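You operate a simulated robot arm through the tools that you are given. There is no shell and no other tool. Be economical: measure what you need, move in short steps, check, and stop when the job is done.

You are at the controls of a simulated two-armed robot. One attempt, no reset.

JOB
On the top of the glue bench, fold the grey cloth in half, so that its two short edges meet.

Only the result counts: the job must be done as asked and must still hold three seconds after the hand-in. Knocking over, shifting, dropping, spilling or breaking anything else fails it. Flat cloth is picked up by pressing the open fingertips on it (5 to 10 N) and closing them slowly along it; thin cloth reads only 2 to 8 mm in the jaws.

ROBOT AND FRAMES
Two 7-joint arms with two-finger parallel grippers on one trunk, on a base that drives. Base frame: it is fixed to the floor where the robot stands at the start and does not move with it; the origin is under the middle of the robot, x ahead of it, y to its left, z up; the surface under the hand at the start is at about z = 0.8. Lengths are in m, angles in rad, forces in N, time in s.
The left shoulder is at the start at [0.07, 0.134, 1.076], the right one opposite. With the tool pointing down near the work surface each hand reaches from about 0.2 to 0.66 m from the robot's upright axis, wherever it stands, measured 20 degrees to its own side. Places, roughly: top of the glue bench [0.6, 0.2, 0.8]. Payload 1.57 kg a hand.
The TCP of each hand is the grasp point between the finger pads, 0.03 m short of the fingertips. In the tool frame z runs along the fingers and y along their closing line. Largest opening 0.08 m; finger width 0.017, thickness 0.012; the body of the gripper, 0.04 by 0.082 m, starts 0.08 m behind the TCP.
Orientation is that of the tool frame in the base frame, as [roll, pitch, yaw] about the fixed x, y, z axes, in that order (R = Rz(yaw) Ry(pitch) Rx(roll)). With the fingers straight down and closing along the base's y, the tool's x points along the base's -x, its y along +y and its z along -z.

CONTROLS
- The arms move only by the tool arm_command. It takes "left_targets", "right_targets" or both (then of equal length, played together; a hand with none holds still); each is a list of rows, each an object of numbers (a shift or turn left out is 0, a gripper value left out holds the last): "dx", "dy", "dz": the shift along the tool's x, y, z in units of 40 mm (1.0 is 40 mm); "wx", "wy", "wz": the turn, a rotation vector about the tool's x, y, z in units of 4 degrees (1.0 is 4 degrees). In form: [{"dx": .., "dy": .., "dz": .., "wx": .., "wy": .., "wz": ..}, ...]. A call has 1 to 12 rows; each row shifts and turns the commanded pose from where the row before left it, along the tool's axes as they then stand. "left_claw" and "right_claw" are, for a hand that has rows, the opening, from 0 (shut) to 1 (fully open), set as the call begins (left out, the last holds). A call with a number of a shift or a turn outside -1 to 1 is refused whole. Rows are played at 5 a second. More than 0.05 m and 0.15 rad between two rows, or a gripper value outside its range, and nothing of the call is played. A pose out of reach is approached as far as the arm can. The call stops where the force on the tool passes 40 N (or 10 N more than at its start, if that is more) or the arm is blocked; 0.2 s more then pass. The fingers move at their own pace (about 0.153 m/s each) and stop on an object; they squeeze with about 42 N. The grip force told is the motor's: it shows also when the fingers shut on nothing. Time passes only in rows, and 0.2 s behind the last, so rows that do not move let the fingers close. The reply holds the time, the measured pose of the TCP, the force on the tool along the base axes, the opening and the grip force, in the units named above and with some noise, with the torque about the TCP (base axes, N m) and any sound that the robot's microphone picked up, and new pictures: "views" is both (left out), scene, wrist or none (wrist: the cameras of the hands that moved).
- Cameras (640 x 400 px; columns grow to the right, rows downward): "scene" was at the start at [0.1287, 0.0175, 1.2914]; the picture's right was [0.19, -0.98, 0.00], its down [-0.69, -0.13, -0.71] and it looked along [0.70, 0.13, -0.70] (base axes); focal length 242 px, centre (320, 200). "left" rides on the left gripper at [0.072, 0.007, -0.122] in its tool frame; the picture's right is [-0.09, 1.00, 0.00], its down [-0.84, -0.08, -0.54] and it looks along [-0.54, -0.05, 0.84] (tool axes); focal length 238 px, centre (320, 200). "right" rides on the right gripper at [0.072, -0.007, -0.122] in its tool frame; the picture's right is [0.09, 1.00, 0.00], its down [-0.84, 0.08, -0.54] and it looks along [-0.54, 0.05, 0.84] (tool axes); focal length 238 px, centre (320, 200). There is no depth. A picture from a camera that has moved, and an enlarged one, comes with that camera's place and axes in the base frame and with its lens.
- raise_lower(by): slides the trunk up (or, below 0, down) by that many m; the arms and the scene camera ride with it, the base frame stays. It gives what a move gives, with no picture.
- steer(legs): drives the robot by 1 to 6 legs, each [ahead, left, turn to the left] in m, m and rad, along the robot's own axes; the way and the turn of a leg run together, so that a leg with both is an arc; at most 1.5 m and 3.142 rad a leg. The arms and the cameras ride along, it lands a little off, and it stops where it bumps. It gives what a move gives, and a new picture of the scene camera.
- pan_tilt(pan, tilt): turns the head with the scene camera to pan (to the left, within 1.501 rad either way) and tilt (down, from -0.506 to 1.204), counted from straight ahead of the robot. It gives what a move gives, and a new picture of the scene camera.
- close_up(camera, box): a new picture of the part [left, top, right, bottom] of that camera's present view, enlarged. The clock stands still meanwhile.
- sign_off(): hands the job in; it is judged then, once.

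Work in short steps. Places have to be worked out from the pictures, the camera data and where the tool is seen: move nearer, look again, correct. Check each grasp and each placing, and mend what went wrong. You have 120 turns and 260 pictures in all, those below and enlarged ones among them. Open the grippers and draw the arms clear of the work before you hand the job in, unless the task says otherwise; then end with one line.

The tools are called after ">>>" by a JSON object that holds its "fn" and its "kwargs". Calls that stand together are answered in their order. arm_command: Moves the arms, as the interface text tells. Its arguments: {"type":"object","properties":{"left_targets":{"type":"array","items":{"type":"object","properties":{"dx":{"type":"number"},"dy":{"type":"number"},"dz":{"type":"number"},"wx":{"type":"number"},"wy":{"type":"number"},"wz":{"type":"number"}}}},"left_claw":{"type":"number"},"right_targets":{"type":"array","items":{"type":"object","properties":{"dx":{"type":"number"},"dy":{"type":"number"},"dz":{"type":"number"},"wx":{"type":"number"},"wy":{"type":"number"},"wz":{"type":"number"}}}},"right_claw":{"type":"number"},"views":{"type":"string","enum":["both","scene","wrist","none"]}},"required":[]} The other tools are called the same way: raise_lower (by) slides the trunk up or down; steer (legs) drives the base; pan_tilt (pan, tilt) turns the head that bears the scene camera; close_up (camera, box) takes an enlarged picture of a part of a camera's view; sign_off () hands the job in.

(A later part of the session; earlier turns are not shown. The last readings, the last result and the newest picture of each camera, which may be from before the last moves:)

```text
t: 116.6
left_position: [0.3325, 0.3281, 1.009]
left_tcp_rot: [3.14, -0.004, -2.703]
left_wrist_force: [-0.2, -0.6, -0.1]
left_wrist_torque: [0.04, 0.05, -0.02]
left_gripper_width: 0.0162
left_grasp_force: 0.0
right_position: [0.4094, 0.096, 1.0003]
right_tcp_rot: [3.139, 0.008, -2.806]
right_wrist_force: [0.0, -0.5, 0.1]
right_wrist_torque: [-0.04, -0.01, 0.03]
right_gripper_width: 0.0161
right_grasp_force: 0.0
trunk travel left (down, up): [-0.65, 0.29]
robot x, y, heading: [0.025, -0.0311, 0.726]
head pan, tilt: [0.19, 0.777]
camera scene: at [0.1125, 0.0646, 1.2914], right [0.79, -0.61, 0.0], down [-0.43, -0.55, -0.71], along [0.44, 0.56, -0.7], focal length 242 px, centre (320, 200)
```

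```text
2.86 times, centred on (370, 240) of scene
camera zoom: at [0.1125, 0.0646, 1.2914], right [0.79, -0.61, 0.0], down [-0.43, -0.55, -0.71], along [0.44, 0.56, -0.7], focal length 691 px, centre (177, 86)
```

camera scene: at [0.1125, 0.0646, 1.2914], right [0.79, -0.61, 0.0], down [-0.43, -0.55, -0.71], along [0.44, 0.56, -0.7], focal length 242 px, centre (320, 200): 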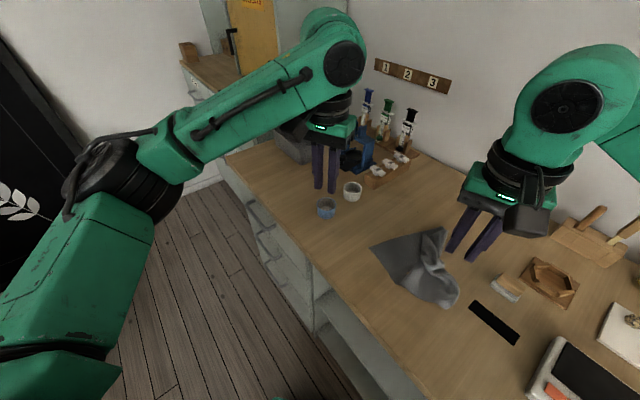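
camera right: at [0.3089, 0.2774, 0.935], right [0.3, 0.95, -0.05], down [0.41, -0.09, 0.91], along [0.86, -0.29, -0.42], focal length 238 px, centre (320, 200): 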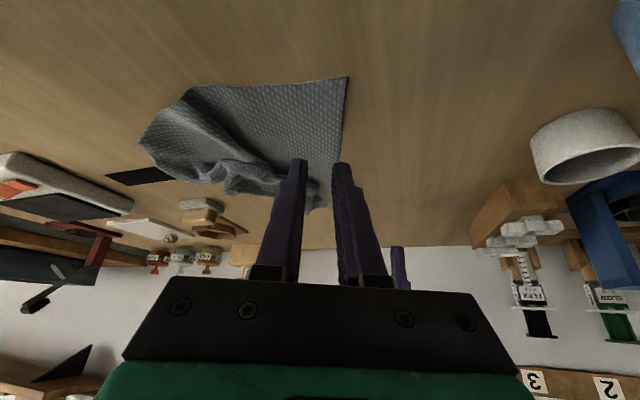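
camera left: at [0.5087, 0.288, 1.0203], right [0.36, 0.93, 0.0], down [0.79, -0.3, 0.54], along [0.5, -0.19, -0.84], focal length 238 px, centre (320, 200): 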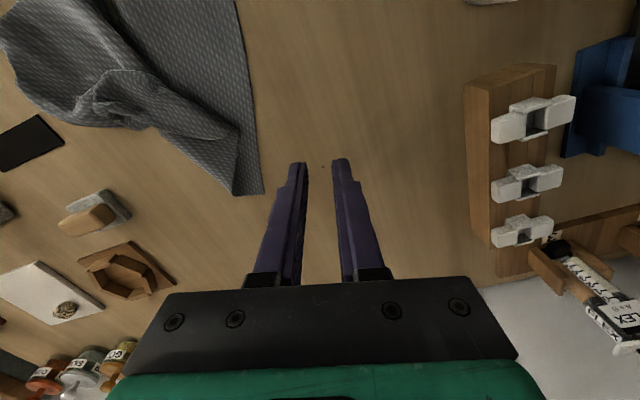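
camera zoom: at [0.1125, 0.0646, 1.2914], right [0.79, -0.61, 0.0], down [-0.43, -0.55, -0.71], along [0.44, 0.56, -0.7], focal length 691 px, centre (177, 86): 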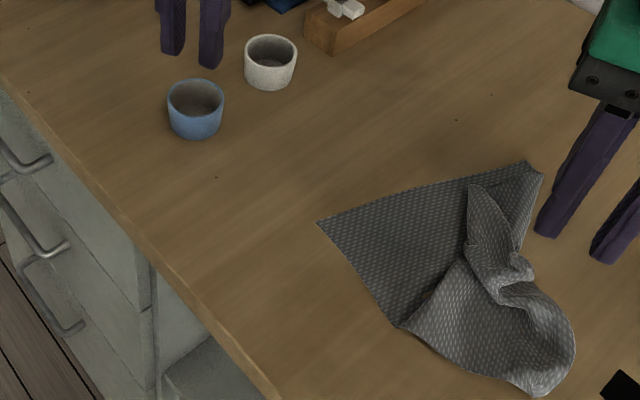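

Excellent stance and view: NL≈(.4145,.256), FL≈(.618,.184). Turn both hands across that edge.

>>> {"fn": "arm_command", "kwargs": {"left_targets": [{"wz": 0.94}, {"wz": 0.94}, {"wz": 0.94}, {"wz": 0.94}, {"wz": 0.94}, {"wz": 0.94}, {"wz": 0.94}, {"wz": 0.94}, {"wz": 0.94}, {"wz": 0.94}, {"wz": 0.94}, {"wz": 0.91}], "right_targets": [{"wz": 0.815}, {"wz": 0.815}, {"wz": 0.815}, {"wz": 0.815}, {"wz": 0.815}, {"wz": 0.815}, {"wz": 0.815}, {"wz": 0.815}, {"wz": 0.815}, {"wz": 0.815}, {"wz": 0.815}, {"wz": 0.805}], "left_claw": 0.22, "right_claw": 0.22, "views": "none"}}

>>> {"fn": "arm_command", "kwargs": {"left_targets": [{"dx": -0.608, "dy": -0.224, "dz": 0.695}, {"dx": -0.608, "dy": -0.224, "dz": 0.695}, {"dx": -0.608, "dy": -0.224, "dz": 0.695}, {"dx": -0.608, "dy": -0.224, "dz": 0.695}, {"dx": -0.608, "dy": -0.224, "dz": 0.695}, {}, {}], "right_targets": [{"dx": -0.608, "dy": 0.617, "dz": 0.542}, {"dx": -0.608, "dy": 0.617, "dz": 0.542}, {"dx": -0.608, "dy": 0.617, "dz": 0.542}, {"dx": -0.608, "dy": 0.617, "dz": 0.542}, {"dx": -0.608, "dy": 0.617, "dz": 0.542}, {"dx": -0.608, "dy": 0.617, "dz": 0.542}, {}], "views": "both"}}

```text
t: 119.2
left_position: [0.3331, 0.3285, 1.0096]
left_tcp_rot: [-3.139, -0.006, 2.795]
left_wrist_force: [0.3, -0.3, 0.3]
left_wrist_torque: [0.04, 0.0, -0.02]
left_gripper_width: 0.0176
left_grasp_force: 0.1
right_position: [0.4077, 0.096, 1.0002]
right_tcp_rot: [3.133, 0.007, 2.792]
right_wrist_force: [-0.1, 0.5, 0.4]
right_wrist_torque: [0.02, 0.01, -0.01]
right_gripper_width: 0.0176
right_grasp_force: 0.0
trunk travel left (down, up): [-0.65, 0.29]
robot x, y, heading: [0.0311, -0.0317, 0.721]
head pan, tilt: [0.19, 0.777]
```

```text
t: 120.8
left_position: [0.4312, 0.2414, 0.8702]
left_tcp_rot: [-3.139, -0.005, 2.795]
left_wrist_force: [0.1, -0.4, 0.1]
left_wrist_torque: [0.01, 0.0, 0.01]
left_gripper_width: 0.0178
left_grasp_force: 0.0
right_position: [0.5968, 0.1868, 0.8725]
right_tcp_rot: [3.133, 0.006, 2.797]
right_wrist_force: [0.9, 0.4, 0.6]
right_wrist_torque: [0.01, -0.01, -0.03]
right_gripper_width: 0.0177
right_grasp_force: 0.1
trunk travel left (down, up): [-0.65, 0.29]
robot x, y, heading: [0.0254, -0.0329, 0.716]
head pan, tilt: [0.19, 0.777]
camera scene: at [0.1125, 0.0636, 1.2915], right [0.79, -0.61, 0.0], down [-0.43, -0.55, -0.71], along [0.44, 0.56, -0.7], focal length 242 px, centre (320, 200)
camera right: at [0.5267, 0.2054, 0.9931], right [0.25, 0.97, 0.01], down [0.81, -0.21, 0.55], along [0.53, -0.13, -0.84], focal length 238 px, centre (320, 200)
camera left: at [0.3652, 0.2731, 0.9934], right [0.42, 0.91, 0.0], down [0.76, -0.36, 0.54], along [0.49, -0.23, -0.84], focal length 238 px, centre (320, 200)
```

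scene: 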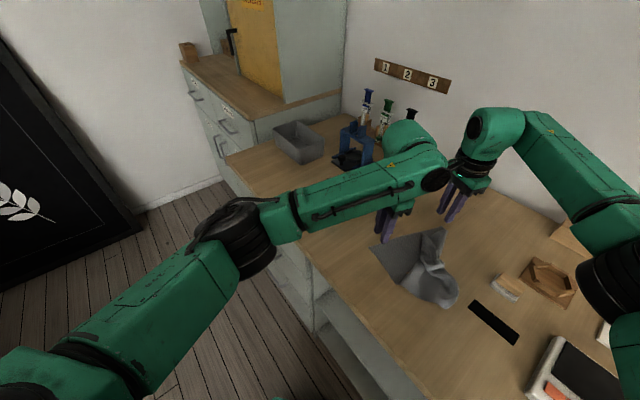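
right: 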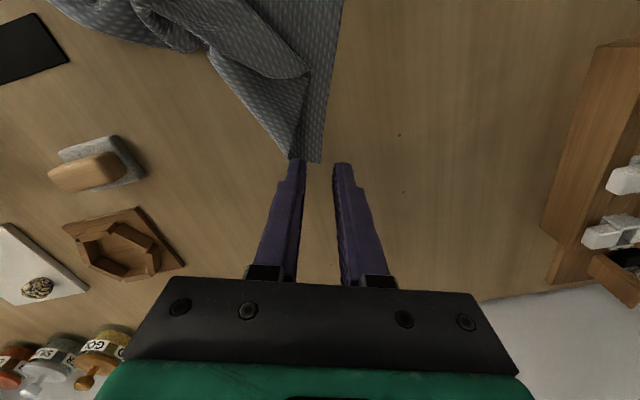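
left: 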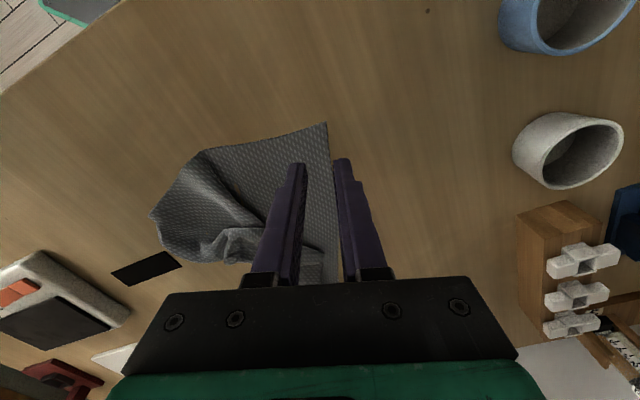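

No conflict. Fine-trim both positions and descend to just above the cloth.

>>> {"fn": "arm_command", "kwargs": {"left_targets": [{"dy": 0.07, "dz": 0.45}, {"dz": 0.43}, {}], "right_targets": [{"dx": 0.2, "dy": 0.04, "dz": 0.48}, {"dz": 0.46}, {}], "views": "wrist"}}

```text
t: 121.6
left_position: [0.4314, 0.2462, 0.8352]
left_tcp_rot: [-3.138, -0.005, 2.796]
left_wrist_force: [0.2, -0.4, -0.6]
left_wrist_torque: [0.0, 0.02, 0.0]
left_gripper_width: 0.0176
left_grasp_force: 0.1
right_position: [0.5897, 0.1906, 0.8359]
right_tcp_rot: [3.135, 0.002, 2.795]
right_wrist_force: [0.2, 0.5, -0.8]
right_wrist_torque: [0.0, 0.0, 0.03]
right_gripper_width: 0.0175
right_grasp_force: 0.0
trunk travel left (down, up): [-0.65, 0.29]
robot x, y, heading: [0.0264, -0.0335, 0.717]
head pan, tilt: [0.19, 0.777]
camera right: at [0.5194, 0.2094, 0.9559], right [0.25, 0.97, 0.01], down [0.81, -0.21, 0.55], along [0.53, -0.13, -0.84], focal length 238 px, centre (320, 200)
camera left: at [0.3658, 0.2776, 0.9569], right [0.42, 0.91, 0.0], down [0.76, -0.36, 0.54], along [0.49, -0.23, -0.84], focal length 238 px, centre (320, 200)
```

right: 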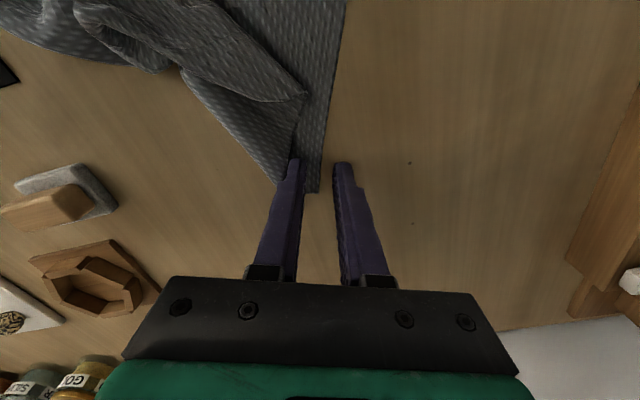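
left: 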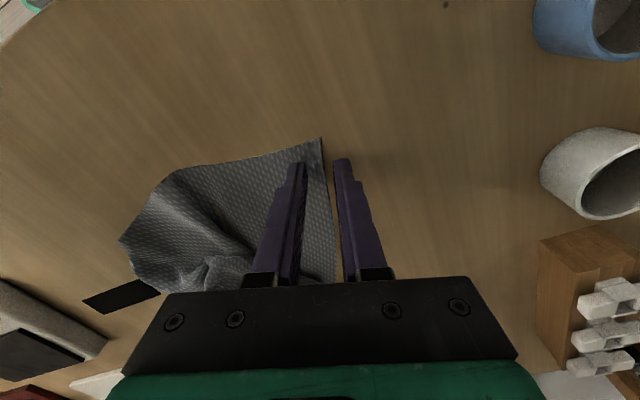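

Both straddle the edge by a few mm, as wanted. Press down.

>>> {"fn": "arm_command", "kwargs": {"left_targets": [{"dz": 0.09}, {}], "right_targets": [{"dz": 0.1}, {}], "views": "none"}}

>>> {"fn": "arm_command", "kwargs": {"left_targets": [{"dz": 0.025}, {}], "right_targets": [{"dz": 0.025}, {}], "views": "none"}}

```text
t: 122.2
left_position: [0.4322, 0.246, 0.8315]
left_tcp_rot: [-3.137, -0.005, 2.796]
left_wrist_force: [0.4, -0.7, 0.3]
left_wrist_torque: [0.0, -0.02, 0.0]
left_gripper_width: 0.0176
left_grasp_force: 0.0
right_position: [0.59, 0.1904, 0.8317]
right_tcp_rot: [3.134, 0.003, 2.794]
right_wrist_force: [0.6, 0.1, 2.4]
right_wrist_torque: [-0.03, 0.03, 0.0]
right_gripper_width: 0.0173
right_grasp_force: 0.1
trunk travel left (down, up): [-0.65, 0.29]
robot x, y, heading: [0.0282, -0.0361, 0.719]
head pan, tilt: [0.19, 0.777]
```

```text
t: 122.8
left_position: [0.4313, 0.2452, 0.832]
left_tcp_rot: [-3.14, -0.003, 2.796]
left_wrist_force: [0.1, -0.5, 0.6]
left_wrist_torque: [-0.02, -0.03, 0.0]
left_gripper_width: 0.0178
left_grasp_force: 0.0
right_position: [0.589, 0.1899, 0.8303]
right_tcp_rot: [3.132, 0.006, 2.792]
right_wrist_force: [1.9, 1.3, 9.2]
right_wrist_torque: [-0.11, -0.03, 0.04]
right_gripper_width: 0.0167
right_grasp_force: 0.0
trunk travel left (down, up): [-0.65, 0.29]
robot x, y, heading: [0.0263, -0.0361, 0.723]
head pan, tilt: [0.19, 0.777]
```

Right presses 9 N; the left needs a bit more.

>>> {"fn": "arm_command", "kwargs": {"left_targets": [{"dz": 0.035}, {}], "right_targets": [{}, {}], "views": "none"}}

```text
t: 123.4
left_position: [0.4304, 0.2456, 0.8309]
left_tcp_rot: [3.142, -0.002, 2.794]
left_wrist_force: [1.5, 1.3, 13.9]
left_wrist_torque: [-0.12, 0.06, 0.02]
left_gripper_width: 0.0164
left_grasp_force: 0.1
right_position: [0.5878, 0.1888, 0.8319]
right_tcp_rot: [3.133, 0.006, 2.795]
right_wrist_force: [0.6, -0.1, 5.9]
right_wrist_torque: [-0.07, -0.02, 0.02]
right_gripper_width: 0.0165
right_grasp_force: 0.1
trunk travel left (down, up): [-0.65, 0.29]
robot x, y, heading: [0.0242, -0.0356, 0.717]
head pan, tilt: [0.19, 0.777]
```

Close both slowly.

>>> {"fn": "arm_command", "kwargs": {"left_targets": [{}, {}], "right_targets": [{"dz": 0.008}, {}], "left_claw": 0.12, "right_claw": 0.12, "views": "none"}}

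>>> {"fn": "arm_command", "kwargs": {"left_targets": [{}, {}], "right_targets": [{}, {}], "left_claw": 0, "right_claw": 0, "views": "wrist"}}

```text
t: 124.0
left_position: [0.4298, 0.2456, 0.8303]
left_tcp_rot: [-3.141, -0.001, 2.795]
left_wrist_force: [1.6, -0.8, 16.7]
left_wrist_torque: [-0.14, 0.01, 0.03]
left_gripper_width: 0.0096
left_grasp_force: 0.1
right_position: [0.5878, 0.1891, 0.8307]
right_tcp_rot: [3.131, 0.004, 2.792]
right_wrist_force: [-1.2, -0.3, 3.9]
right_wrist_torque: [-0.08, 0.06, -0.02]
right_gripper_width: 0.0101
right_grasp_force: 0.1
trunk travel left (down, up): [-0.65, 0.29]
robot x, y, heading: [0.0263, -0.0346, 0.721]
head pan, tilt: [0.19, 0.777]
```

```text
t: 124.6
left_position: [0.4296, 0.2447, 0.8306]
left_tcp_rot: [-3.141, -0.001, 2.794]
left_wrist_force: [-1.0, -2.9, 19.9]
left_wrist_torque: [-0.08, 0.07, -0.01]
left_gripper_width: 0.0
left_grasp_force: 21.3
right_position: [0.5881, 0.1889, 0.8307]
right_tcp_rot: [3.133, 0.006, 2.794]
right_wrist_force: [-0.1, 0.3, 0.7]
right_wrist_torque: [0.02, -0.03, 0.01]
right_gripper_width: 0.0001
right_grasp_force: 20.9
trunk travel left (down, up): [-0.65, 0.29]
robot x, y, heading: [0.0252, -0.0364, 0.717]
head pan, tilt: [0.19, 0.777]
camera right: at [0.5171, 0.2064, 0.9519], right [0.25, 0.97, 0.01], down [0.81, -0.22, 0.55], along [0.53, -0.13, -0.84], focal length 238 px, centre (320, 200)
camera left: at [0.3642, 0.2754, 0.953], right [0.42, 0.91, 0.0], down [0.76, -0.36, 0.54], along [0.49, -0.23, -0.84], focal length 238 px, centre (320, 200)
```

right: 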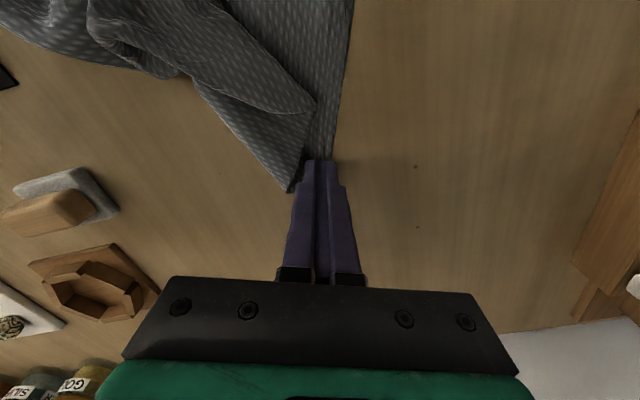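
left: 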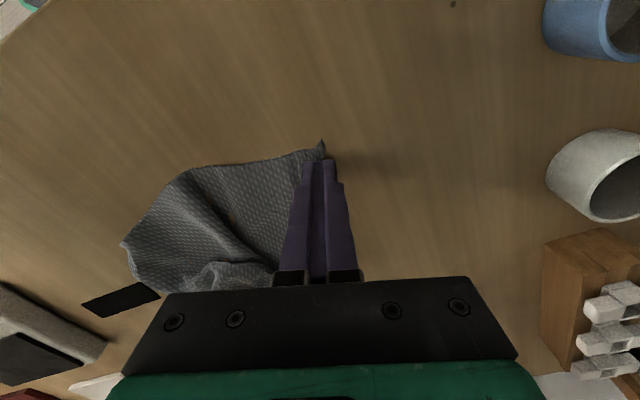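

Both jaws slipped off (too small a pinch). With the hang-and-drape plan the flap will point outward anyway, so a generous pinch is fine: lift, open to 28 mm, move 13 mm inward, and go down again.

>>> {"fn": "arm_command", "kwargs": {"left_targets": [{"dz": -0.5}, {"dy": -0.33}, {}], "right_targets": [{"dz": -0.5}, {"dy": -0.33, "dx": 0.1}, {}], "left_claw": 0.35, "right_claw": 0.35, "views": "wrist"}}

```text
t: 125.4
left_position: [0.4265, 0.235, 0.8482]
left_tcp_rot: [-3.137, -0.005, 2.796]
left_wrist_force: [0.2, 0.1, -0.4]
left_wrist_torque: [-0.02, 0.0, 0.01]
left_gripper_width: 0.0279
left_grasp_force: 0.1
right_position: [0.5815, 0.1802, 0.8485]
right_tcp_rot: [3.137, 0.003, 2.792]
right_wrist_force: [0.4, 0.0, 0.0]
right_wrist_torque: [0.0, 0.03, 0.02]
right_gripper_width: 0.0282
right_grasp_force: 0.0
trunk travel left (down, up): [-0.65, 0.29]
robot x, y, heading: [0.0271, -0.034, 0.722]
head pan, tilt: [0.19, 0.777]
camera right: at [0.5119, 0.1977, 0.9692], right [0.25, 0.97, 0.0], down [0.81, -0.21, 0.55], along [0.53, -0.13, -0.84], focal length 238 px, centre (320, 200)
camera left: at [0.3629, 0.2666, 0.9708], right [0.42, 0.91, 0.0], down [0.76, -0.36, 0.54], along [0.49, -0.23, -0.84], focal length 238 px, centre (320, 200)
```

right: 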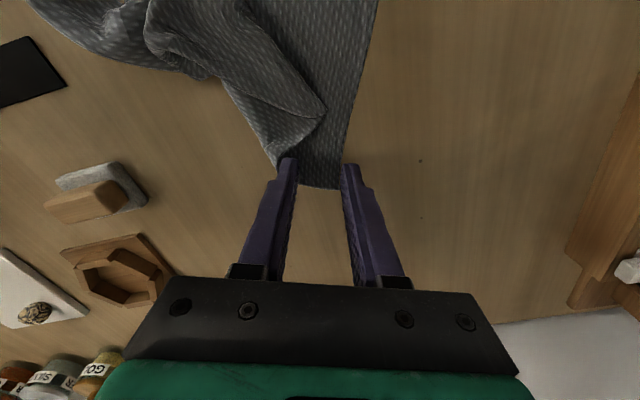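
left: 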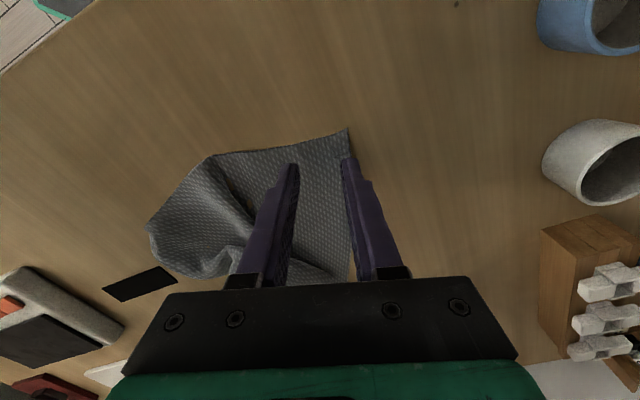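

Good coverage. Descend and press.

>>> {"fn": "arm_command", "kwargs": {"left_targets": [{"dz": 0.4}, {"dz": 0.04}, {}], "right_targets": [{"dz": 0.4}, {"dz": 0.04}, {}], "views": "none"}}

```text
t: 126.2
left_position: [0.4272, 0.2341, 0.8321]
left_tcp_rot: [-3.138, -0.006, 2.795]
left_wrist_force: [-0.2, -0.2, 0.5]
left_wrist_torque: [0.01, 0.01, -0.01]
left_gripper_width: 0.0281
left_grasp_force: 0.1
right_position: [0.5812, 0.1793, 0.8305]
right_tcp_rot: [3.134, 0.003, 2.795]
right_wrist_force: [-0.1, -0.6, -0.2]
right_wrist_torque: [0.01, -0.02, 0.0]
right_gripper_width: 0.0281
right_grasp_force: 0.0
trunk travel left (down, up): [-0.65, 0.29]
robot x, y, heading: [0.025, -0.0336, 0.718]
head pan, tilt: [0.19, 0.777]
```

>>> {"fn": "arm_command", "kwargs": {"left_targets": [{"dz": 0.04}, {}], "right_targets": [{"dz": 0.04}, {}], "views": "none"}}

```text
t: 126.8
left_position: [0.4277, 0.2339, 0.8305]
left_tcp_rot: [-3.14, -0.002, 2.795]
left_wrist_force: [2.0, -0.8, 8.2]
left_wrist_torque: [0.09, -0.08, -0.03]
left_gripper_width: 0.0281
left_grasp_force: 0.1
right_position: [0.5821, 0.1786, 0.8313]
right_tcp_rot: [3.133, 0.005, 2.795]
right_wrist_force: [0.9, 1.3, 3.6]
right_wrist_torque: [-0.05, -0.01, -0.01]
right_gripper_width: 0.0274
right_grasp_force: 0.0
trunk travel left (down, up): [-0.65, 0.29]
robot x, y, heading: [0.027, -0.0361, 0.72]
head pan, tilt: [0.19, 0.777]
```

Left 8 N, right 4 N; press the right a touch more and close in steps.

>>> {"fn": "arm_command", "kwargs": {"left_targets": [{"dz": 0.008}, {}], "right_targets": [{"dz": 0.022}, {}], "left_claw": 0.28, "right_claw": 0.28, "views": "none"}}

>>> {"fn": "arm_command", "kwargs": {"left_targets": [{}, {}], "right_targets": [{}, {}], "left_claw": 0.2, "right_claw": 0.2, "views": "wrist"}}

```text
t: 127.4
left_position: [0.426, 0.2342, 0.8308]
left_tcp_rot: [3.141, -0.001, 2.795]
left_wrist_force: [1.1, -0.6, 8.0]
left_wrist_torque: [0.05, -0.09, -0.03]
left_gripper_width: 0.0213
left_grasp_force: 0.1
right_position: [0.5808, 0.1781, 0.831]
right_tcp_rot: [3.13, 0.006, 2.794]
right_wrist_force: [1.5, 0.8, 10.9]
right_wrist_torque: [-0.16, 0.0, 0.02]
right_gripper_width: 0.0215
right_grasp_force: 0.1
trunk travel left (down, up): [-0.65, 0.29]
robot x, y, heading: [0.0262, -0.0371, 0.722]
head pan, tilt: [0.19, 0.777]
```

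```text
t: 128.0
left_position: [0.4255, 0.2349, 0.8318]
left_tcp_rot: [-3.139, -0.004, 2.796]
left_wrist_force: [-0.8, -1.1, 7.5]
left_wrist_torque: [0.02, 0.0, -0.02]
left_gripper_width: 0.0148
left_grasp_force: 0.1
right_position: [0.5813, 0.1784, 0.8312]
right_tcp_rot: [3.132, 0.007, 2.794]
right_wrist_force: [2.0, 1.5, 12.7]
right_wrist_torque: [-0.09, -0.01, 0.0]
right_gripper_width: 0.0141
right_grasp_force: 0.1
trunk travel left (down, up): [-0.65, 0.29]
robot x, y, heading: [0.0266, -0.0345, 0.722]
head pan, tilt: [0.19, 0.777]
camera right: at [0.5096, 0.1958, 0.9516], right [0.25, 0.97, 0.01], down [0.81, -0.22, 0.55], along [0.53, -0.13, -0.84], focal length 238 px, centre (320, 200)
camera left: at [0.3603, 0.2644, 0.9531], right [0.42, 0.91, 0.0], down [0.76, -0.36, 0.54], along [0.49, -0.23, -0.84], focal length 238 px, centre (320, 200)
```

right: 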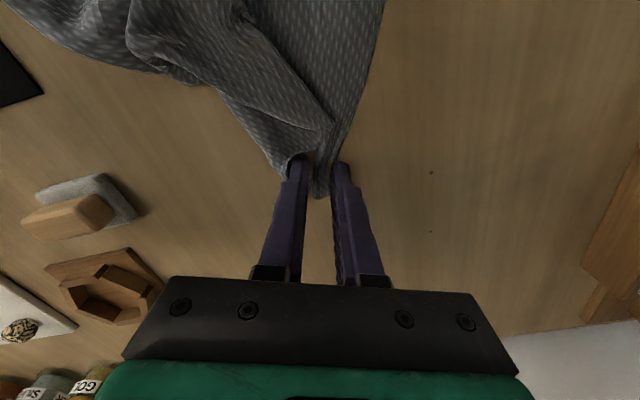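
left: 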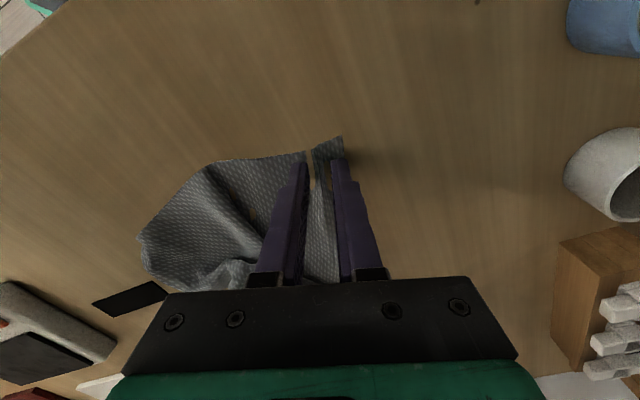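

Ridges form in both; close fully.

>>> {"fn": "arm_command", "kwargs": {"left_targets": [{}, {}], "right_targets": [{}, {}], "left_claw": 0.1, "right_claw": 0.1, "views": "none"}}

>>> {"fn": "arm_command", "kwargs": {"left_targets": [{}, {}], "right_targets": [{}, {}], "left_claw": 0, "right_claw": 0, "views": "none"}}

>>> {"fn": "arm_command", "kwargs": {"left_targets": [{"dz": -0.4}, {"dz": -0.8}, {"dz": -0.8}, {}], "right_targets": [{"dz": -0.4}, {"dz": -0.8}, {"dz": -0.8}, {}], "views": "both"}}

```text
t: 128.6
left_position: [0.4264, 0.2332, 0.8323]
left_tcp_rot: [-3.141, -0.002, 2.795]
left_wrist_force: [-0.2, -0.2, 6.1]
left_wrist_torque: [0.02, 0.02, -0.01]
left_gripper_width: 0.0068
left_grasp_force: 0.0
right_position: [0.58, 0.1778, 0.8309]
right_tcp_rot: [3.131, 0.007, 2.794]
right_wrist_force: [1.5, 0.2, 13.3]
right_wrist_torque: [-0.1, 0.01, 0.01]
right_gripper_width: 0.006
right_grasp_force: 0.1
trunk travel left (down, up): [-0.65, 0.29]
robot x, y, heading: [0.0244, -0.0367, 0.721]
head pan, tilt: [0.19, 0.777]
```

```text
t: 129.2
left_position: [0.4264, 0.2325, 0.8317]
left_tcp_rot: [3.141, -0.003, 2.795]
left_wrist_force: [-0.5, -0.8, 4.3]
left_wrist_torque: [0.05, -0.01, 0.01]
left_gripper_width: 0.002
left_grasp_force: 23.8
right_position: [0.5801, 0.1784, 0.8309]
right_tcp_rot: [3.134, 0.007, 2.795]
right_wrist_force: [-0.5, -1.8, 14.8]
right_wrist_torque: [-0.11, 0.03, 0.02]
right_gripper_width: 0.0018
right_grasp_force: 23.7
trunk travel left (down, up): [-0.65, 0.29]
robot x, y, heading: [0.0249, -0.0357, 0.722]
head pan, tilt: [0.19, 0.777]
```

```text
t: 130.2
left_position: [0.429, 0.2359, 0.9083]
left_tcp_rot: [-3.137, -0.005, 2.797]
left_wrist_force: [0.0, -0.9, -0.5]
left_wrist_torque: [0.01, 0.0, 0.03]
left_gripper_width: 0.0018
left_grasp_force: 23.5
right_position: [0.5825, 0.1773, 0.9104]
right_tcp_rot: [3.135, 0.004, 2.794]
right_wrist_force: [0.3, 0.2, -0.3]
right_wrist_torque: [0.01, -0.02, -0.04]
right_gripper_width: 0.002
right_grasp_force: 23.6
trunk travel left (down, up): [-0.65, 0.29]
robot x, y, heading: [0.0228, -0.038, 0.715]
head pan, tilt: [0.19, 0.777]
camera scene: at [0.1131, 0.0645, 1.2913], right [0.79, -0.61, 0.0], down [-0.43, -0.55, -0.71], along [0.44, 0.56, -0.7], focal length 242 px, centre (320, 200)
camera right: at [0.512, 0.1954, 1.0309], right [0.25, 0.97, 0.01], down [0.81, -0.21, 0.55], along [0.53, -0.13, -0.84], focal length 238 px, centre (320, 200)
camera left: at [0.3629, 0.2657, 1.0301], right [0.42, 0.91, 0.0], down [0.76, -0.36, 0.54], along [0.49, -0.23, -0.84], focal length 238 px, centre (320, 200)
```

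scene: 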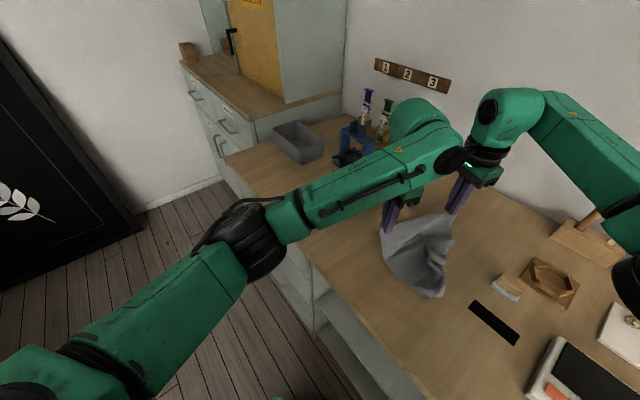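
right: 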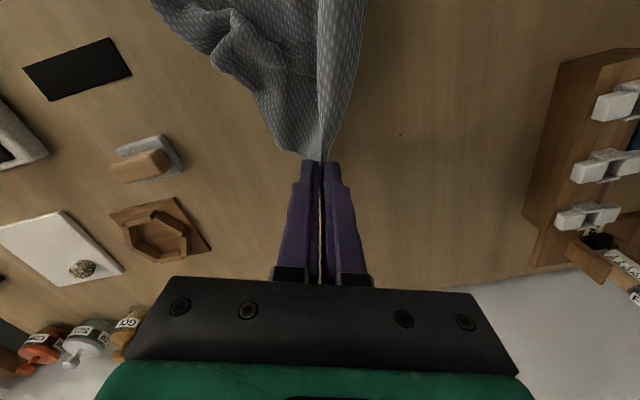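
left: 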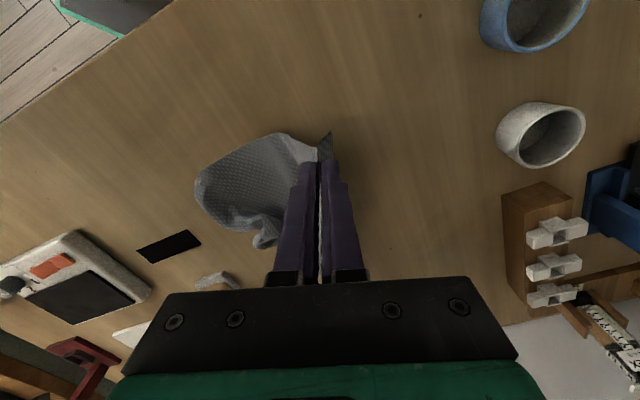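

Both hold. Raise the trunk 0.19 m so the whole cloth hangs free.

>>> {"fn": "raise_lower", "kwargs": {"by": 0.19}}

>>> {"fn": "pan_tilt", "kwargs": {"pan": 0.0, "tilt": 0.85}}

>>> {"fn": "close_up", "kwargs": {"camera": "right", "box": [0, 0, 640, 400]}}

```text
t: 132.3
left_position: [0.429, 0.2348, 1.0979]
left_tcp_rot: [-3.138, -0.006, 2.796]
left_wrist_force: [0.2, 0.8, -0.4]
left_wrist_torque: [0.0, 0.0, -0.04]
left_gripper_width: 0.0016
left_grasp_force: 23.2
right_position: [0.5816, 0.1779, 1.1005]
right_tcp_rot: [3.135, 0.003, 2.795]
right_wrist_force: [-0.1, 0.9, -0.1]
right_wrist_torque: [0.04, -0.03, 0.0]
right_gripper_width: 0.0018
right_grasp_force: 23.8
trunk travel left (down, up): [-0.84, 0.1]
robot x, y, heading: [0.0234, -0.0332, 0.724]
head pan, tilt: [0.19, 0.777]
```

```text
t: 133.0
left_position: [0.4288, 0.2352, 1.0972]
left_tcp_rot: [-3.137, -0.005, 2.797]
left_wrist_force: [0.5, 0.2, -0.1]
left_wrist_torque: [-0.03, 0.02, -0.02]
left_gripper_width: 0.0016
left_grasp_force: 23.2
right_position: [0.5833, 0.1787, 1.1005]
right_tcp_rot: [3.134, 0.003, 2.795]
right_wrist_force: [-0.3, -0.1, 0.0]
right_wrist_torque: [-0.01, -0.03, -0.01]
right_gripper_width: 0.0019
right_grasp_force: 23.9
trunk travel left (down, up): [-0.84, 0.1]
robot x, y, heading: [0.0239, -0.0351, 0.718]
head pan, tilt: [0.0, 0.85]
camera scene: at [0.1215, 0.0517, 1.4755], right [0.66, -0.75, 0.0], down [-0.56, -0.5, -0.66], along [0.5, 0.44, -0.75], focal length 242 px, centre (320, 200)
```

scene: 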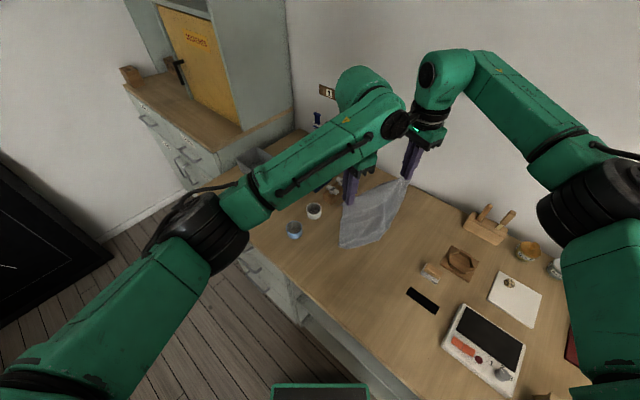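

```text
1.00 times, centred on (320, 200) of right (not enlarged: the box is as wide or as high as the picture)
camera zoom: at [0.5118, 0.1956, 1.2207], right [0.25, 0.97, 0.01], down [0.81, -0.21, 0.55], along [0.53, -0.13, -0.84], focal length 238 px, centre (320, 200)
```

zoom: 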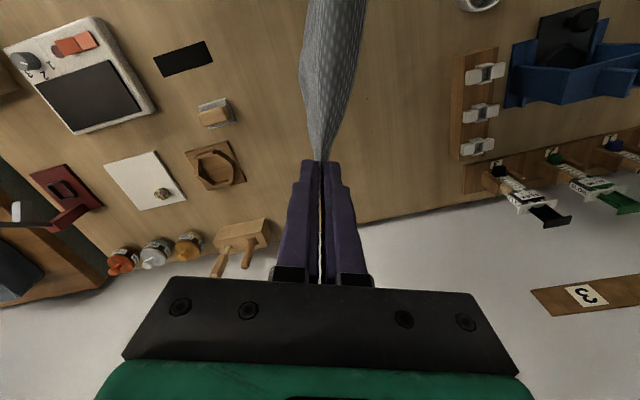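

The cloth hangs freely; zoom in on it.

>>> {"fn": "close_up", "kwargs": {"camera": "scene", "box": [290, 130, 450, 270]}}

>>> {"fn": "close_up", "kwargs": {"camera": "left", "box": [0, 0, 640, 400]}}

```text
2.86 times, centred on (370, 200) of scene
camera zoom: at [0.1215, 0.0517, 1.4755], right [0.66, -0.75, 0.0], down [-0.56, -0.5, -0.66], along [0.5, 0.44, -0.75], focal length 691 px, centre (177, 200)
```

zoom: 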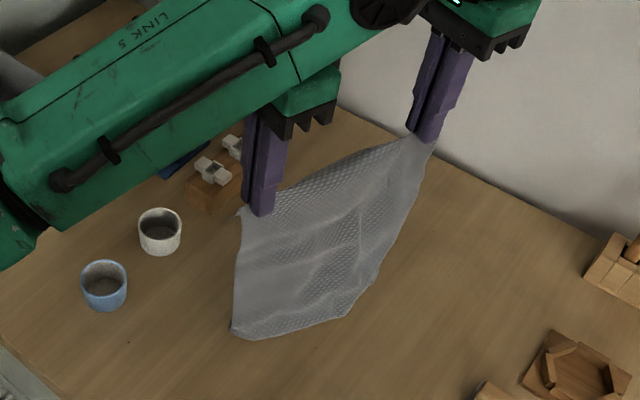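

```text
1.00 times, centred on (320, 200) of left (not enlarged: the box is as wide or as high as the picture)
camera zoom: at [0.3627, 0.2659, 1.2199], right [0.42, 0.91, 0.0], down [0.76, -0.36, 0.54], along [0.49, -0.23, -0.84], focal length 238 px, centre (320, 200)
```

zoom: 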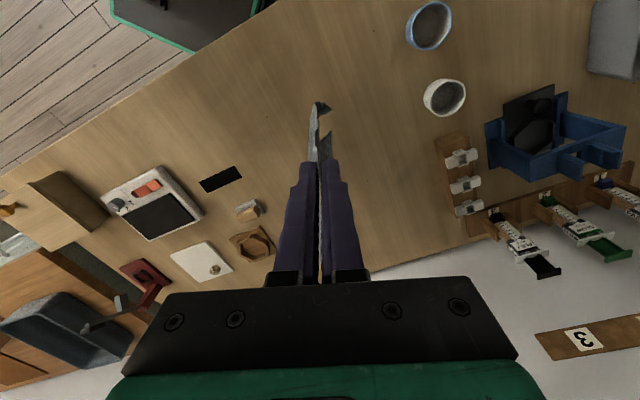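

The far bottom corner seems curled behind. Shake the cloth gently to and fro so it opens out.

>>> {"fn": "arm_command", "kwargs": {"left_targets": [{"dy": -1}, {"dy": 1}, {"dy": 1}, {"dy": -1}, {"dy": -1}, {"dy": 1}, {"dz": -0.6}, {"dz": 0.6}, {}, {}], "right_targets": [{"dy": -1}, {"dy": 1}, {"dy": 1}, {"dy": -1}, {"dy": -1}, {"dy": 1}, {"dz": -0.6}, {"dz": 0.6}, {}, {}], "views": "none"}}

>>> {"fn": "close_up", "kwargs": {"camera": "scene", "box": [290, 130, 450, 270]}}

```text
t: 135.2
left_position: [0.4281, 0.2346, 1.0977]
left_tcp_rot: [-3.139, -0.006, 2.797]
left_wrist_force: [0.1, -0.1, -0.1]
left_wrist_torque: [0.04, -0.02, 0.01]
left_gripper_width: 0.002
left_grasp_force: 23.7
right_position: [0.5819, 0.1757, 1.1023]
right_tcp_rot: [3.134, 0.004, 2.793]
right_wrist_force: [0.2, 0.2, 0.7]
right_wrist_torque: [0.01, -0.01, 0.0]
right_gripper_width: 0.0019
right_grasp_force: 23.7
trunk travel left (down, up): [-0.84, 0.1]
robot x, y, heading: [0.0249, -0.0363, 0.72]
head pan, tilt: [0.0, 0.85]
```

```text
2.86 times, centred on (370, 200) of scene
camera zoom: at [0.1206, 0.0504, 1.4756], right [0.66, -0.75, 0.0], down [-0.56, -0.49, -0.66], along [0.5, 0.44, -0.75], focal length 691 px, centre (177, 200)
```

zoom: 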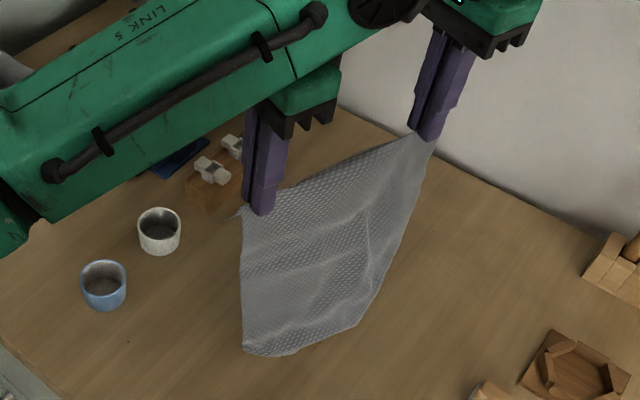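

The bottom edge hangs full width (the taper is perspective), at about z .85. Shift 30 mm left and lower until it just touches.

>>> {"fn": "arm_command", "kwargs": {"left_targets": [{"dy": 0.4}, {"dy": 0.35}, {}, {"dz": 0.4}, {"dz": 0.4}, {"dz": 0.25}, {}], "right_targets": [{"dy": 0.4}, {"dy": 0.35}, {}, {"dz": 0.4}, {"dz": 0.4}, {"dz": 0.25}, {}], "views": "none"}}

>>> {"fn": "close_up", "kwargs": {"camera": "scene", "box": [270, 130, 470, 290]}}

```text
t: 136.8
left_position: [0.4386, 0.2644, 1.0562]
left_tcp_rot: [-3.139, -0.005, 2.797]
left_wrist_force: [-0.7, 0.2, -0.2]
left_wrist_torque: [-0.01, 0.04, 0.01]
left_gripper_width: 0.0018
left_grasp_force: 23.1
right_position: [0.5932, 0.2049, 1.0592]
right_tcp_rot: [3.135, 0.005, 2.794]
right_wrist_force: [-0.4, -0.4, -0.1]
right_wrist_torque: [-0.02, 0.0, -0.01]
right_gripper_width: 0.0016
right_grasp_force: 23.7
trunk travel left (down, up): [-0.84, 0.1]
robot x, y, heading: [0.0319, -0.0365, 0.723]
head pan, tilt: [0.0, 0.85]
```

```text
2.50 times, centred on (370, 210) of scene
camera zoom: at [0.1213, 0.0519, 1.4755], right [0.66, -0.75, 0.0], down [-0.57, -0.5, -0.66], along [0.5, 0.43, -0.75], focal length 605 px, centre (195, 175)
```

zoom: 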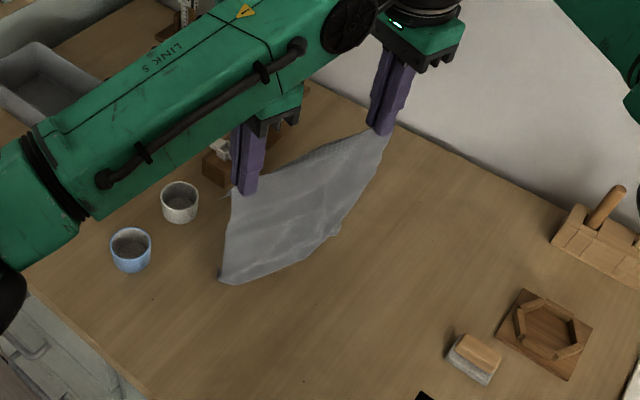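

The bottom edge already rests on the table, trailed ~3.5 cm to the left. Lay the lower half: move ~88 mm to the right while lowering ~126 mm.

>>> {"fn": "arm_command", "kwargs": {"left_targets": [{"dy": -0.31, "dz": 0.45}, {"dy": -0.31, "dz": 0.45}, {"dy": -0.31, "dz": 0.45}, {"dy": -0.31, "dz": 0.45}, {"dy": -0.31, "dz": 0.45}, {"dy": -0.31, "dz": 0.45}, {"dy": -0.31, "dz": 0.4}, {}], "right_targets": [{"dy": -0.31, "dz": 0.45}, {"dy": -0.31, "dz": 0.45}, {"dy": -0.31, "dz": 0.45}, {"dy": -0.31, "dz": 0.45}, {"dy": -0.31, "dz": 0.45}, {"dy": -0.31, "dz": 0.45}, {"dy": -0.31, "dz": 0.4}, {}], "views": "both"}}

>>> {"fn": "close_up", "kwargs": {"camera": "scene", "box": [270, 130, 470, 290]}}

```text
t: 138.6
left_position: [0.4095, 0.1813, 0.9318]
left_tcp_rot: [-3.138, -0.004, 2.798]
left_wrist_force: [0.5, 0.4, -0.8]
left_wrist_torque: [-0.01, -0.01, 0.01]
left_gripper_width: 0.0019
left_grasp_force: 23.4
right_position: [0.5639, 0.1257, 0.9325]
right_tcp_rot: [3.134, 0.005, 2.794]
right_wrist_force: [0.3, 0.1, -0.8]
right_wrist_torque: [-0.01, 0.04, -0.02]
right_gripper_width: 0.0016
right_grasp_force: 23.6
trunk travel left (down, up): [-0.84, 0.1]
robot x, y, heading: [0.0262, -0.0379, 0.722]
head pan, tilt: [0.0, 0.85]
camera scene: at [0.1212, 0.0522, 1.4755], right [0.66, -0.75, 0.0], down [-0.57, -0.5, -0.66], along [0.5, 0.43, -0.75], focal length 242 px, centre (320, 200)
camera right: at [0.4937, 0.1435, 1.0538], right [0.25, 0.97, 0.01], down [0.81, -0.21, 0.55], along [0.53, -0.13, -0.84], focal length 238 px, centre (320, 200)
camera left: at [0.3445, 0.2118, 1.0537], right [0.42, 0.91, 0.0], down [0.76, -0.36, 0.54], along [0.49, -0.23, -0.84], focal length 238 px, centre (320, 200)
```

scene: 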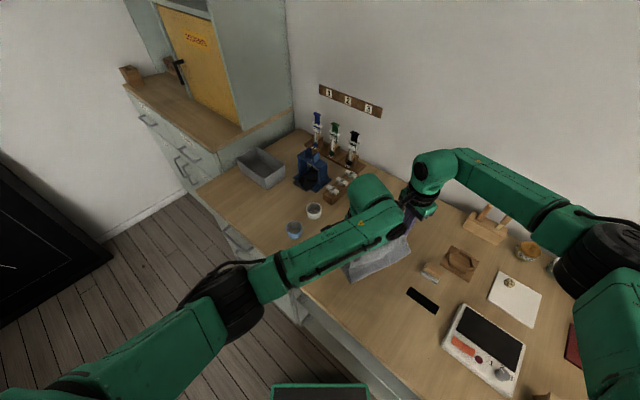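
right: 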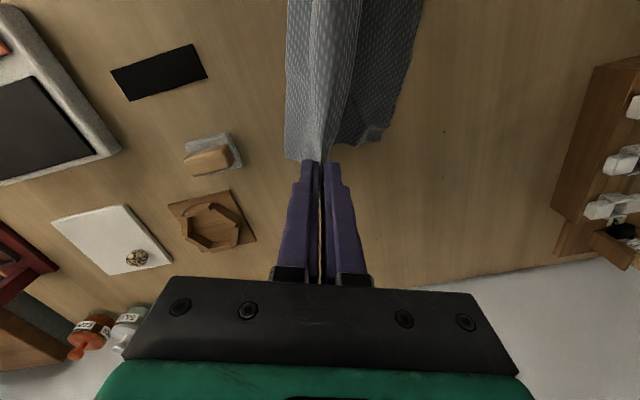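
left: 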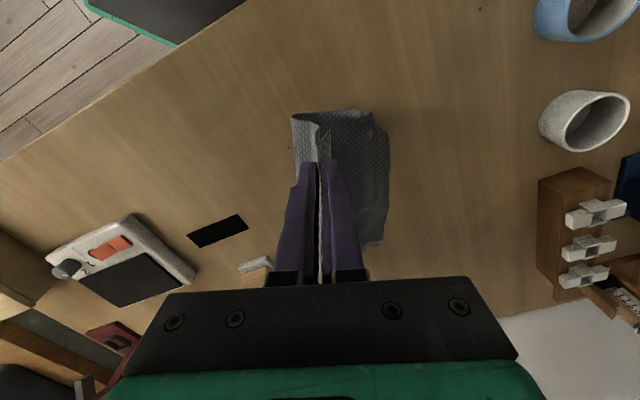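

```text
2.50 times, centred on (370, 210) of scene
camera zoom: at [0.1212, 0.0522, 1.4755], right [0.66, -0.75, 0.0], down [-0.57, -0.5, -0.66], along [0.5, 0.43, -0.75], focal length 605 px, centre (195, 175)
```

zoom: 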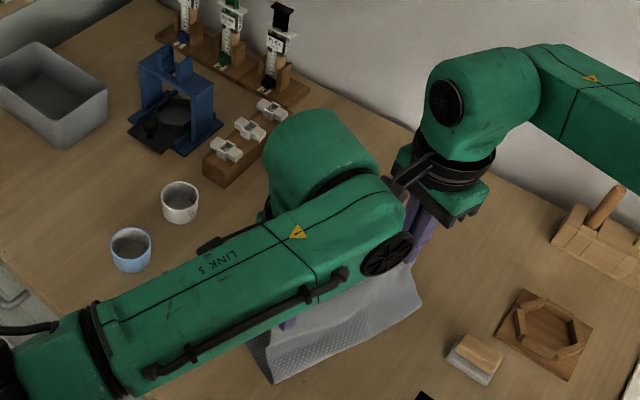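

The lower half is laid and the loop forms on the right. The hold is ~6 cm right of the bottom edge; move ~30 mm further right so the crease sits at the middle.

>>> {"fn": "arm_command", "kwargs": {"left_targets": [{"dy": -0.25, "dz": 0.05}, {"dy": -0.25, "dz": 0.05}, {"dy": -0.25, "dz": 0.05}, {}], "right_targets": [{"dy": -0.25, "dz": 0.05}, {"dy": -0.25, "dz": 0.05}, {"dy": -0.25, "dz": 0.05}, {}], "views": "wrist"}}

```text
t: 139.6
left_position: [0.3977, 0.1538, 0.9263]
left_tcp_rot: [-3.139, -0.004, 2.795]
left_wrist_force: [-0.4, -0.6, 0.2]
left_wrist_torque: [-0.04, -0.02, -0.02]
left_gripper_width: 0.002
left_grasp_force: 23.7
right_position: [0.5552, 0.0961, 0.9271]
right_tcp_rot: [3.135, 0.004, 2.795]
right_wrist_force: [-0.5, 0.3, -0.6]
right_wrist_torque: [-0.02, 0.0, -0.03]
right_gripper_width: 0.0016
right_grasp_force: 23.2
trunk travel left (down, up): [-0.84, 0.1]
robot x, y, heading: [0.0281, -0.0367, 0.718]
head pan, tilt: [0.0, 0.85]
camera right: at [0.4836, 0.1146, 1.0476], right [0.25, 0.97, 0.01], down [0.81, -0.21, 0.55], along [0.53, -0.13, -0.84], focal length 238 px, centre (320, 200)
camera left: at [0.332, 0.1847, 1.0487], right [0.42, 0.91, 0.0], down [0.76, -0.36, 0.54], along [0.49, -0.23, -0.84], focal length 238 px, centre (320, 200)
```

right: 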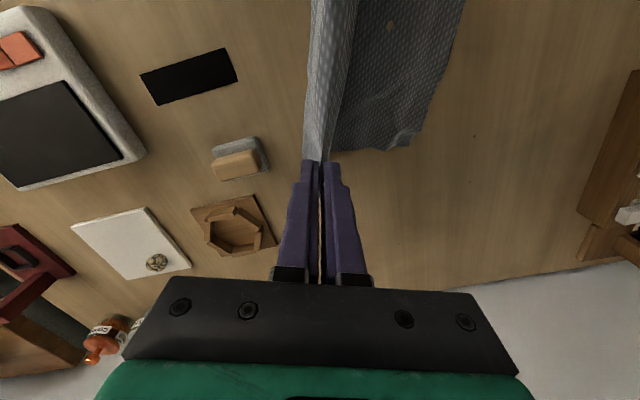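
left: 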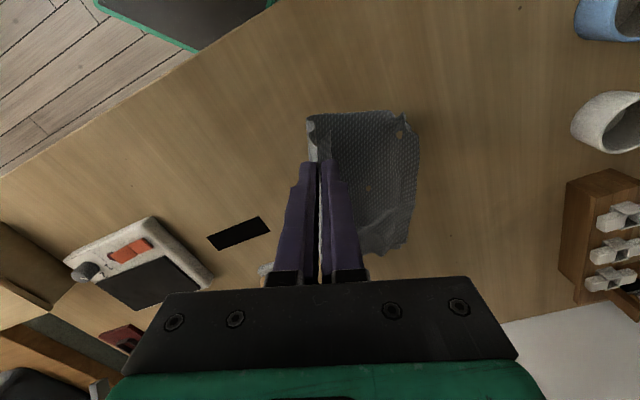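

The bottom edge stays put: M≈(.506,.221). Now fold back: carry the held edge left ~75 mm and down on an arc toward it.

>>> {"fn": "arm_command", "kwargs": {"left_targets": [{"dy": 0.55, "dz": 0.1}, {"dy": 0.525, "dz": 0.25}, {"dy": 0.45, "dz": 0.4}, {"dy": 0.35, "dz": 0.5}, {}], "right_targets": [{"dy": 0.55, "dz": 0.1}, {"dy": 0.525, "dz": 0.25}, {"dy": 0.45, "dz": 0.4}, {"dy": 0.35, "dz": 0.5}, {}], "views": "wrist"}}

```text
t: 140.8
left_position: [0.4222, 0.2261, 0.876]
left_tcp_rot: [-3.141, -0.004, 2.794]
left_wrist_force: [0.1, -0.7, -0.2]
left_wrist_torque: [-0.01, -0.04, 0.02]
left_gripper_width: 0.0018
left_grasp_force: 23.5
right_position: [0.5787, 0.168, 0.8782]
right_tcp_rot: [3.135, 0.004, 2.796]
right_wrist_force: [0.0, 0.0, 0.3]
right_wrist_torque: [0.01, 0.05, -0.03]
right_gripper_width: 0.0016
right_grasp_force: 23.2
trunk travel left (down, up): [-0.84, 0.1]
robot x, y, heading: [0.0265, -0.0326, 0.717]
head pan, tilt: [0.0, 0.85]
camera right: at [0.5082, 0.1846, 0.9985], right [0.25, 0.97, 0.01], down [0.81, -0.21, 0.55], along [0.53, -0.13, -0.84], focal length 238 px, centre (320, 200)
camera left: at [0.3566, 0.2565, 0.9976], right [0.42, 0.91, 0.0], down [0.76, -0.36, 0.54], along [0.49, -0.23, -0.84], focal length 238 px, centre (320, 200)
```

right: 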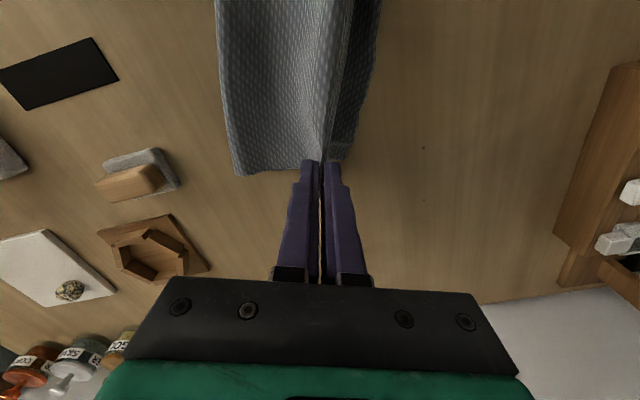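
left: 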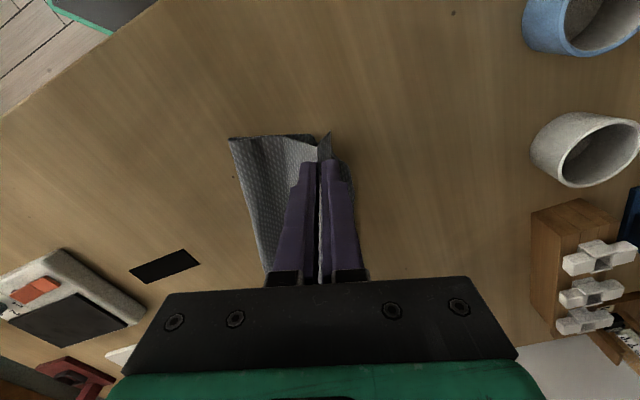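

Fold forms nicely but the crease is ~9.5–10 cm from the bottom edge (should be ~12). Go back along the arc and ~40 mm further right to move the crease out.

>>> {"fn": "arm_command", "kwargs": {"left_targets": [{"dy": -0.35, "dz": -0.5}, {"dy": -0.45, "dz": -0.4}, {"dy": -0.525, "dz": -0.25}, {"dy": -0.55}, {"dy": -0.35, "dz": 0.1}, {"dy": -0.35, "dz": 0.2}, {"dy": -0.35, "dz": 0.2}, {}], "right_targets": [{"dy": -0.35, "dz": -0.5}, {"dy": -0.45, "dz": -0.4}, {"dy": -0.525, "dz": -0.25}, {"dy": -0.55}, {"dy": -0.35, "dz": 0.1}, {"dy": -0.35, "dz": 0.2}, {"dy": -0.35, "dz": 0.2}, {}], "views": "wrist"}}

```text
t: 142.8
left_position: [0.3969, 0.1502, 0.9163]
left_tcp_rot: [3.068, 0.009, 2.824]
left_wrist_force: [3.0, -2.1, -0.4]
left_wrist_torque: [-0.07, -0.09, -0.03]
left_gripper_width: 0.0019
left_grasp_force: 23.9
right_position: [0.5388, 0.0567, 0.9023]
right_tcp_rot: [3.134, 0.002, 2.796]
right_wrist_force: [-3.3, 2.5, 0.4]
right_wrist_torque: [0.07, 0.07, -0.02]
right_gripper_width: 0.0019
right_grasp_force: 23.7
trunk travel left (down, up): [-0.84, 0.1]
robot x, y, heading: [0.0296, -0.0378, 0.722]
head pan, tilt: [0.0, 0.85]
stopped in row 8 (left hand): the arm was blocked; the commanded pose is now the measured one
camera right: at [0.4687, 0.0755, 1.0241], right [0.25, 0.97, 0.01], down [0.81, -0.21, 0.54], along [0.53, -0.13, -0.84], focal length 238 px, centre (320, 200)
camera left: at [0.3262, 0.171, 1.0378], right [0.4, 0.92, 0.07], down [0.75, -0.37, 0.54], along [0.52, -0.16, -0.84], focal length 238 px, centre (320, 200)
```

right: 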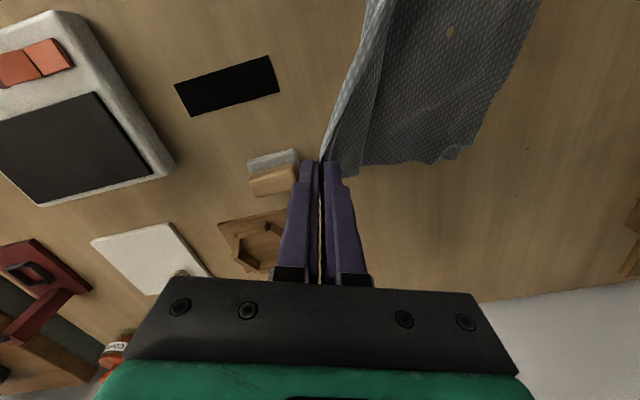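
left: 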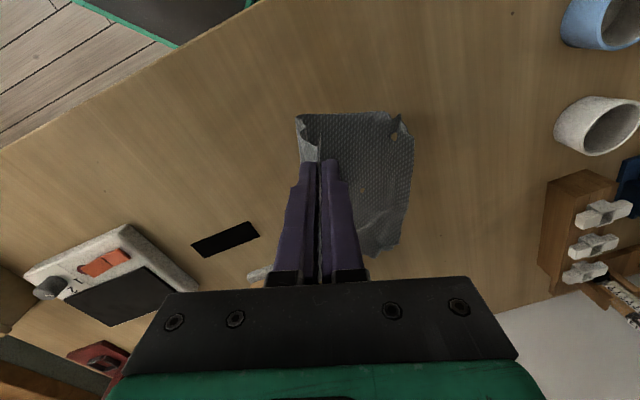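

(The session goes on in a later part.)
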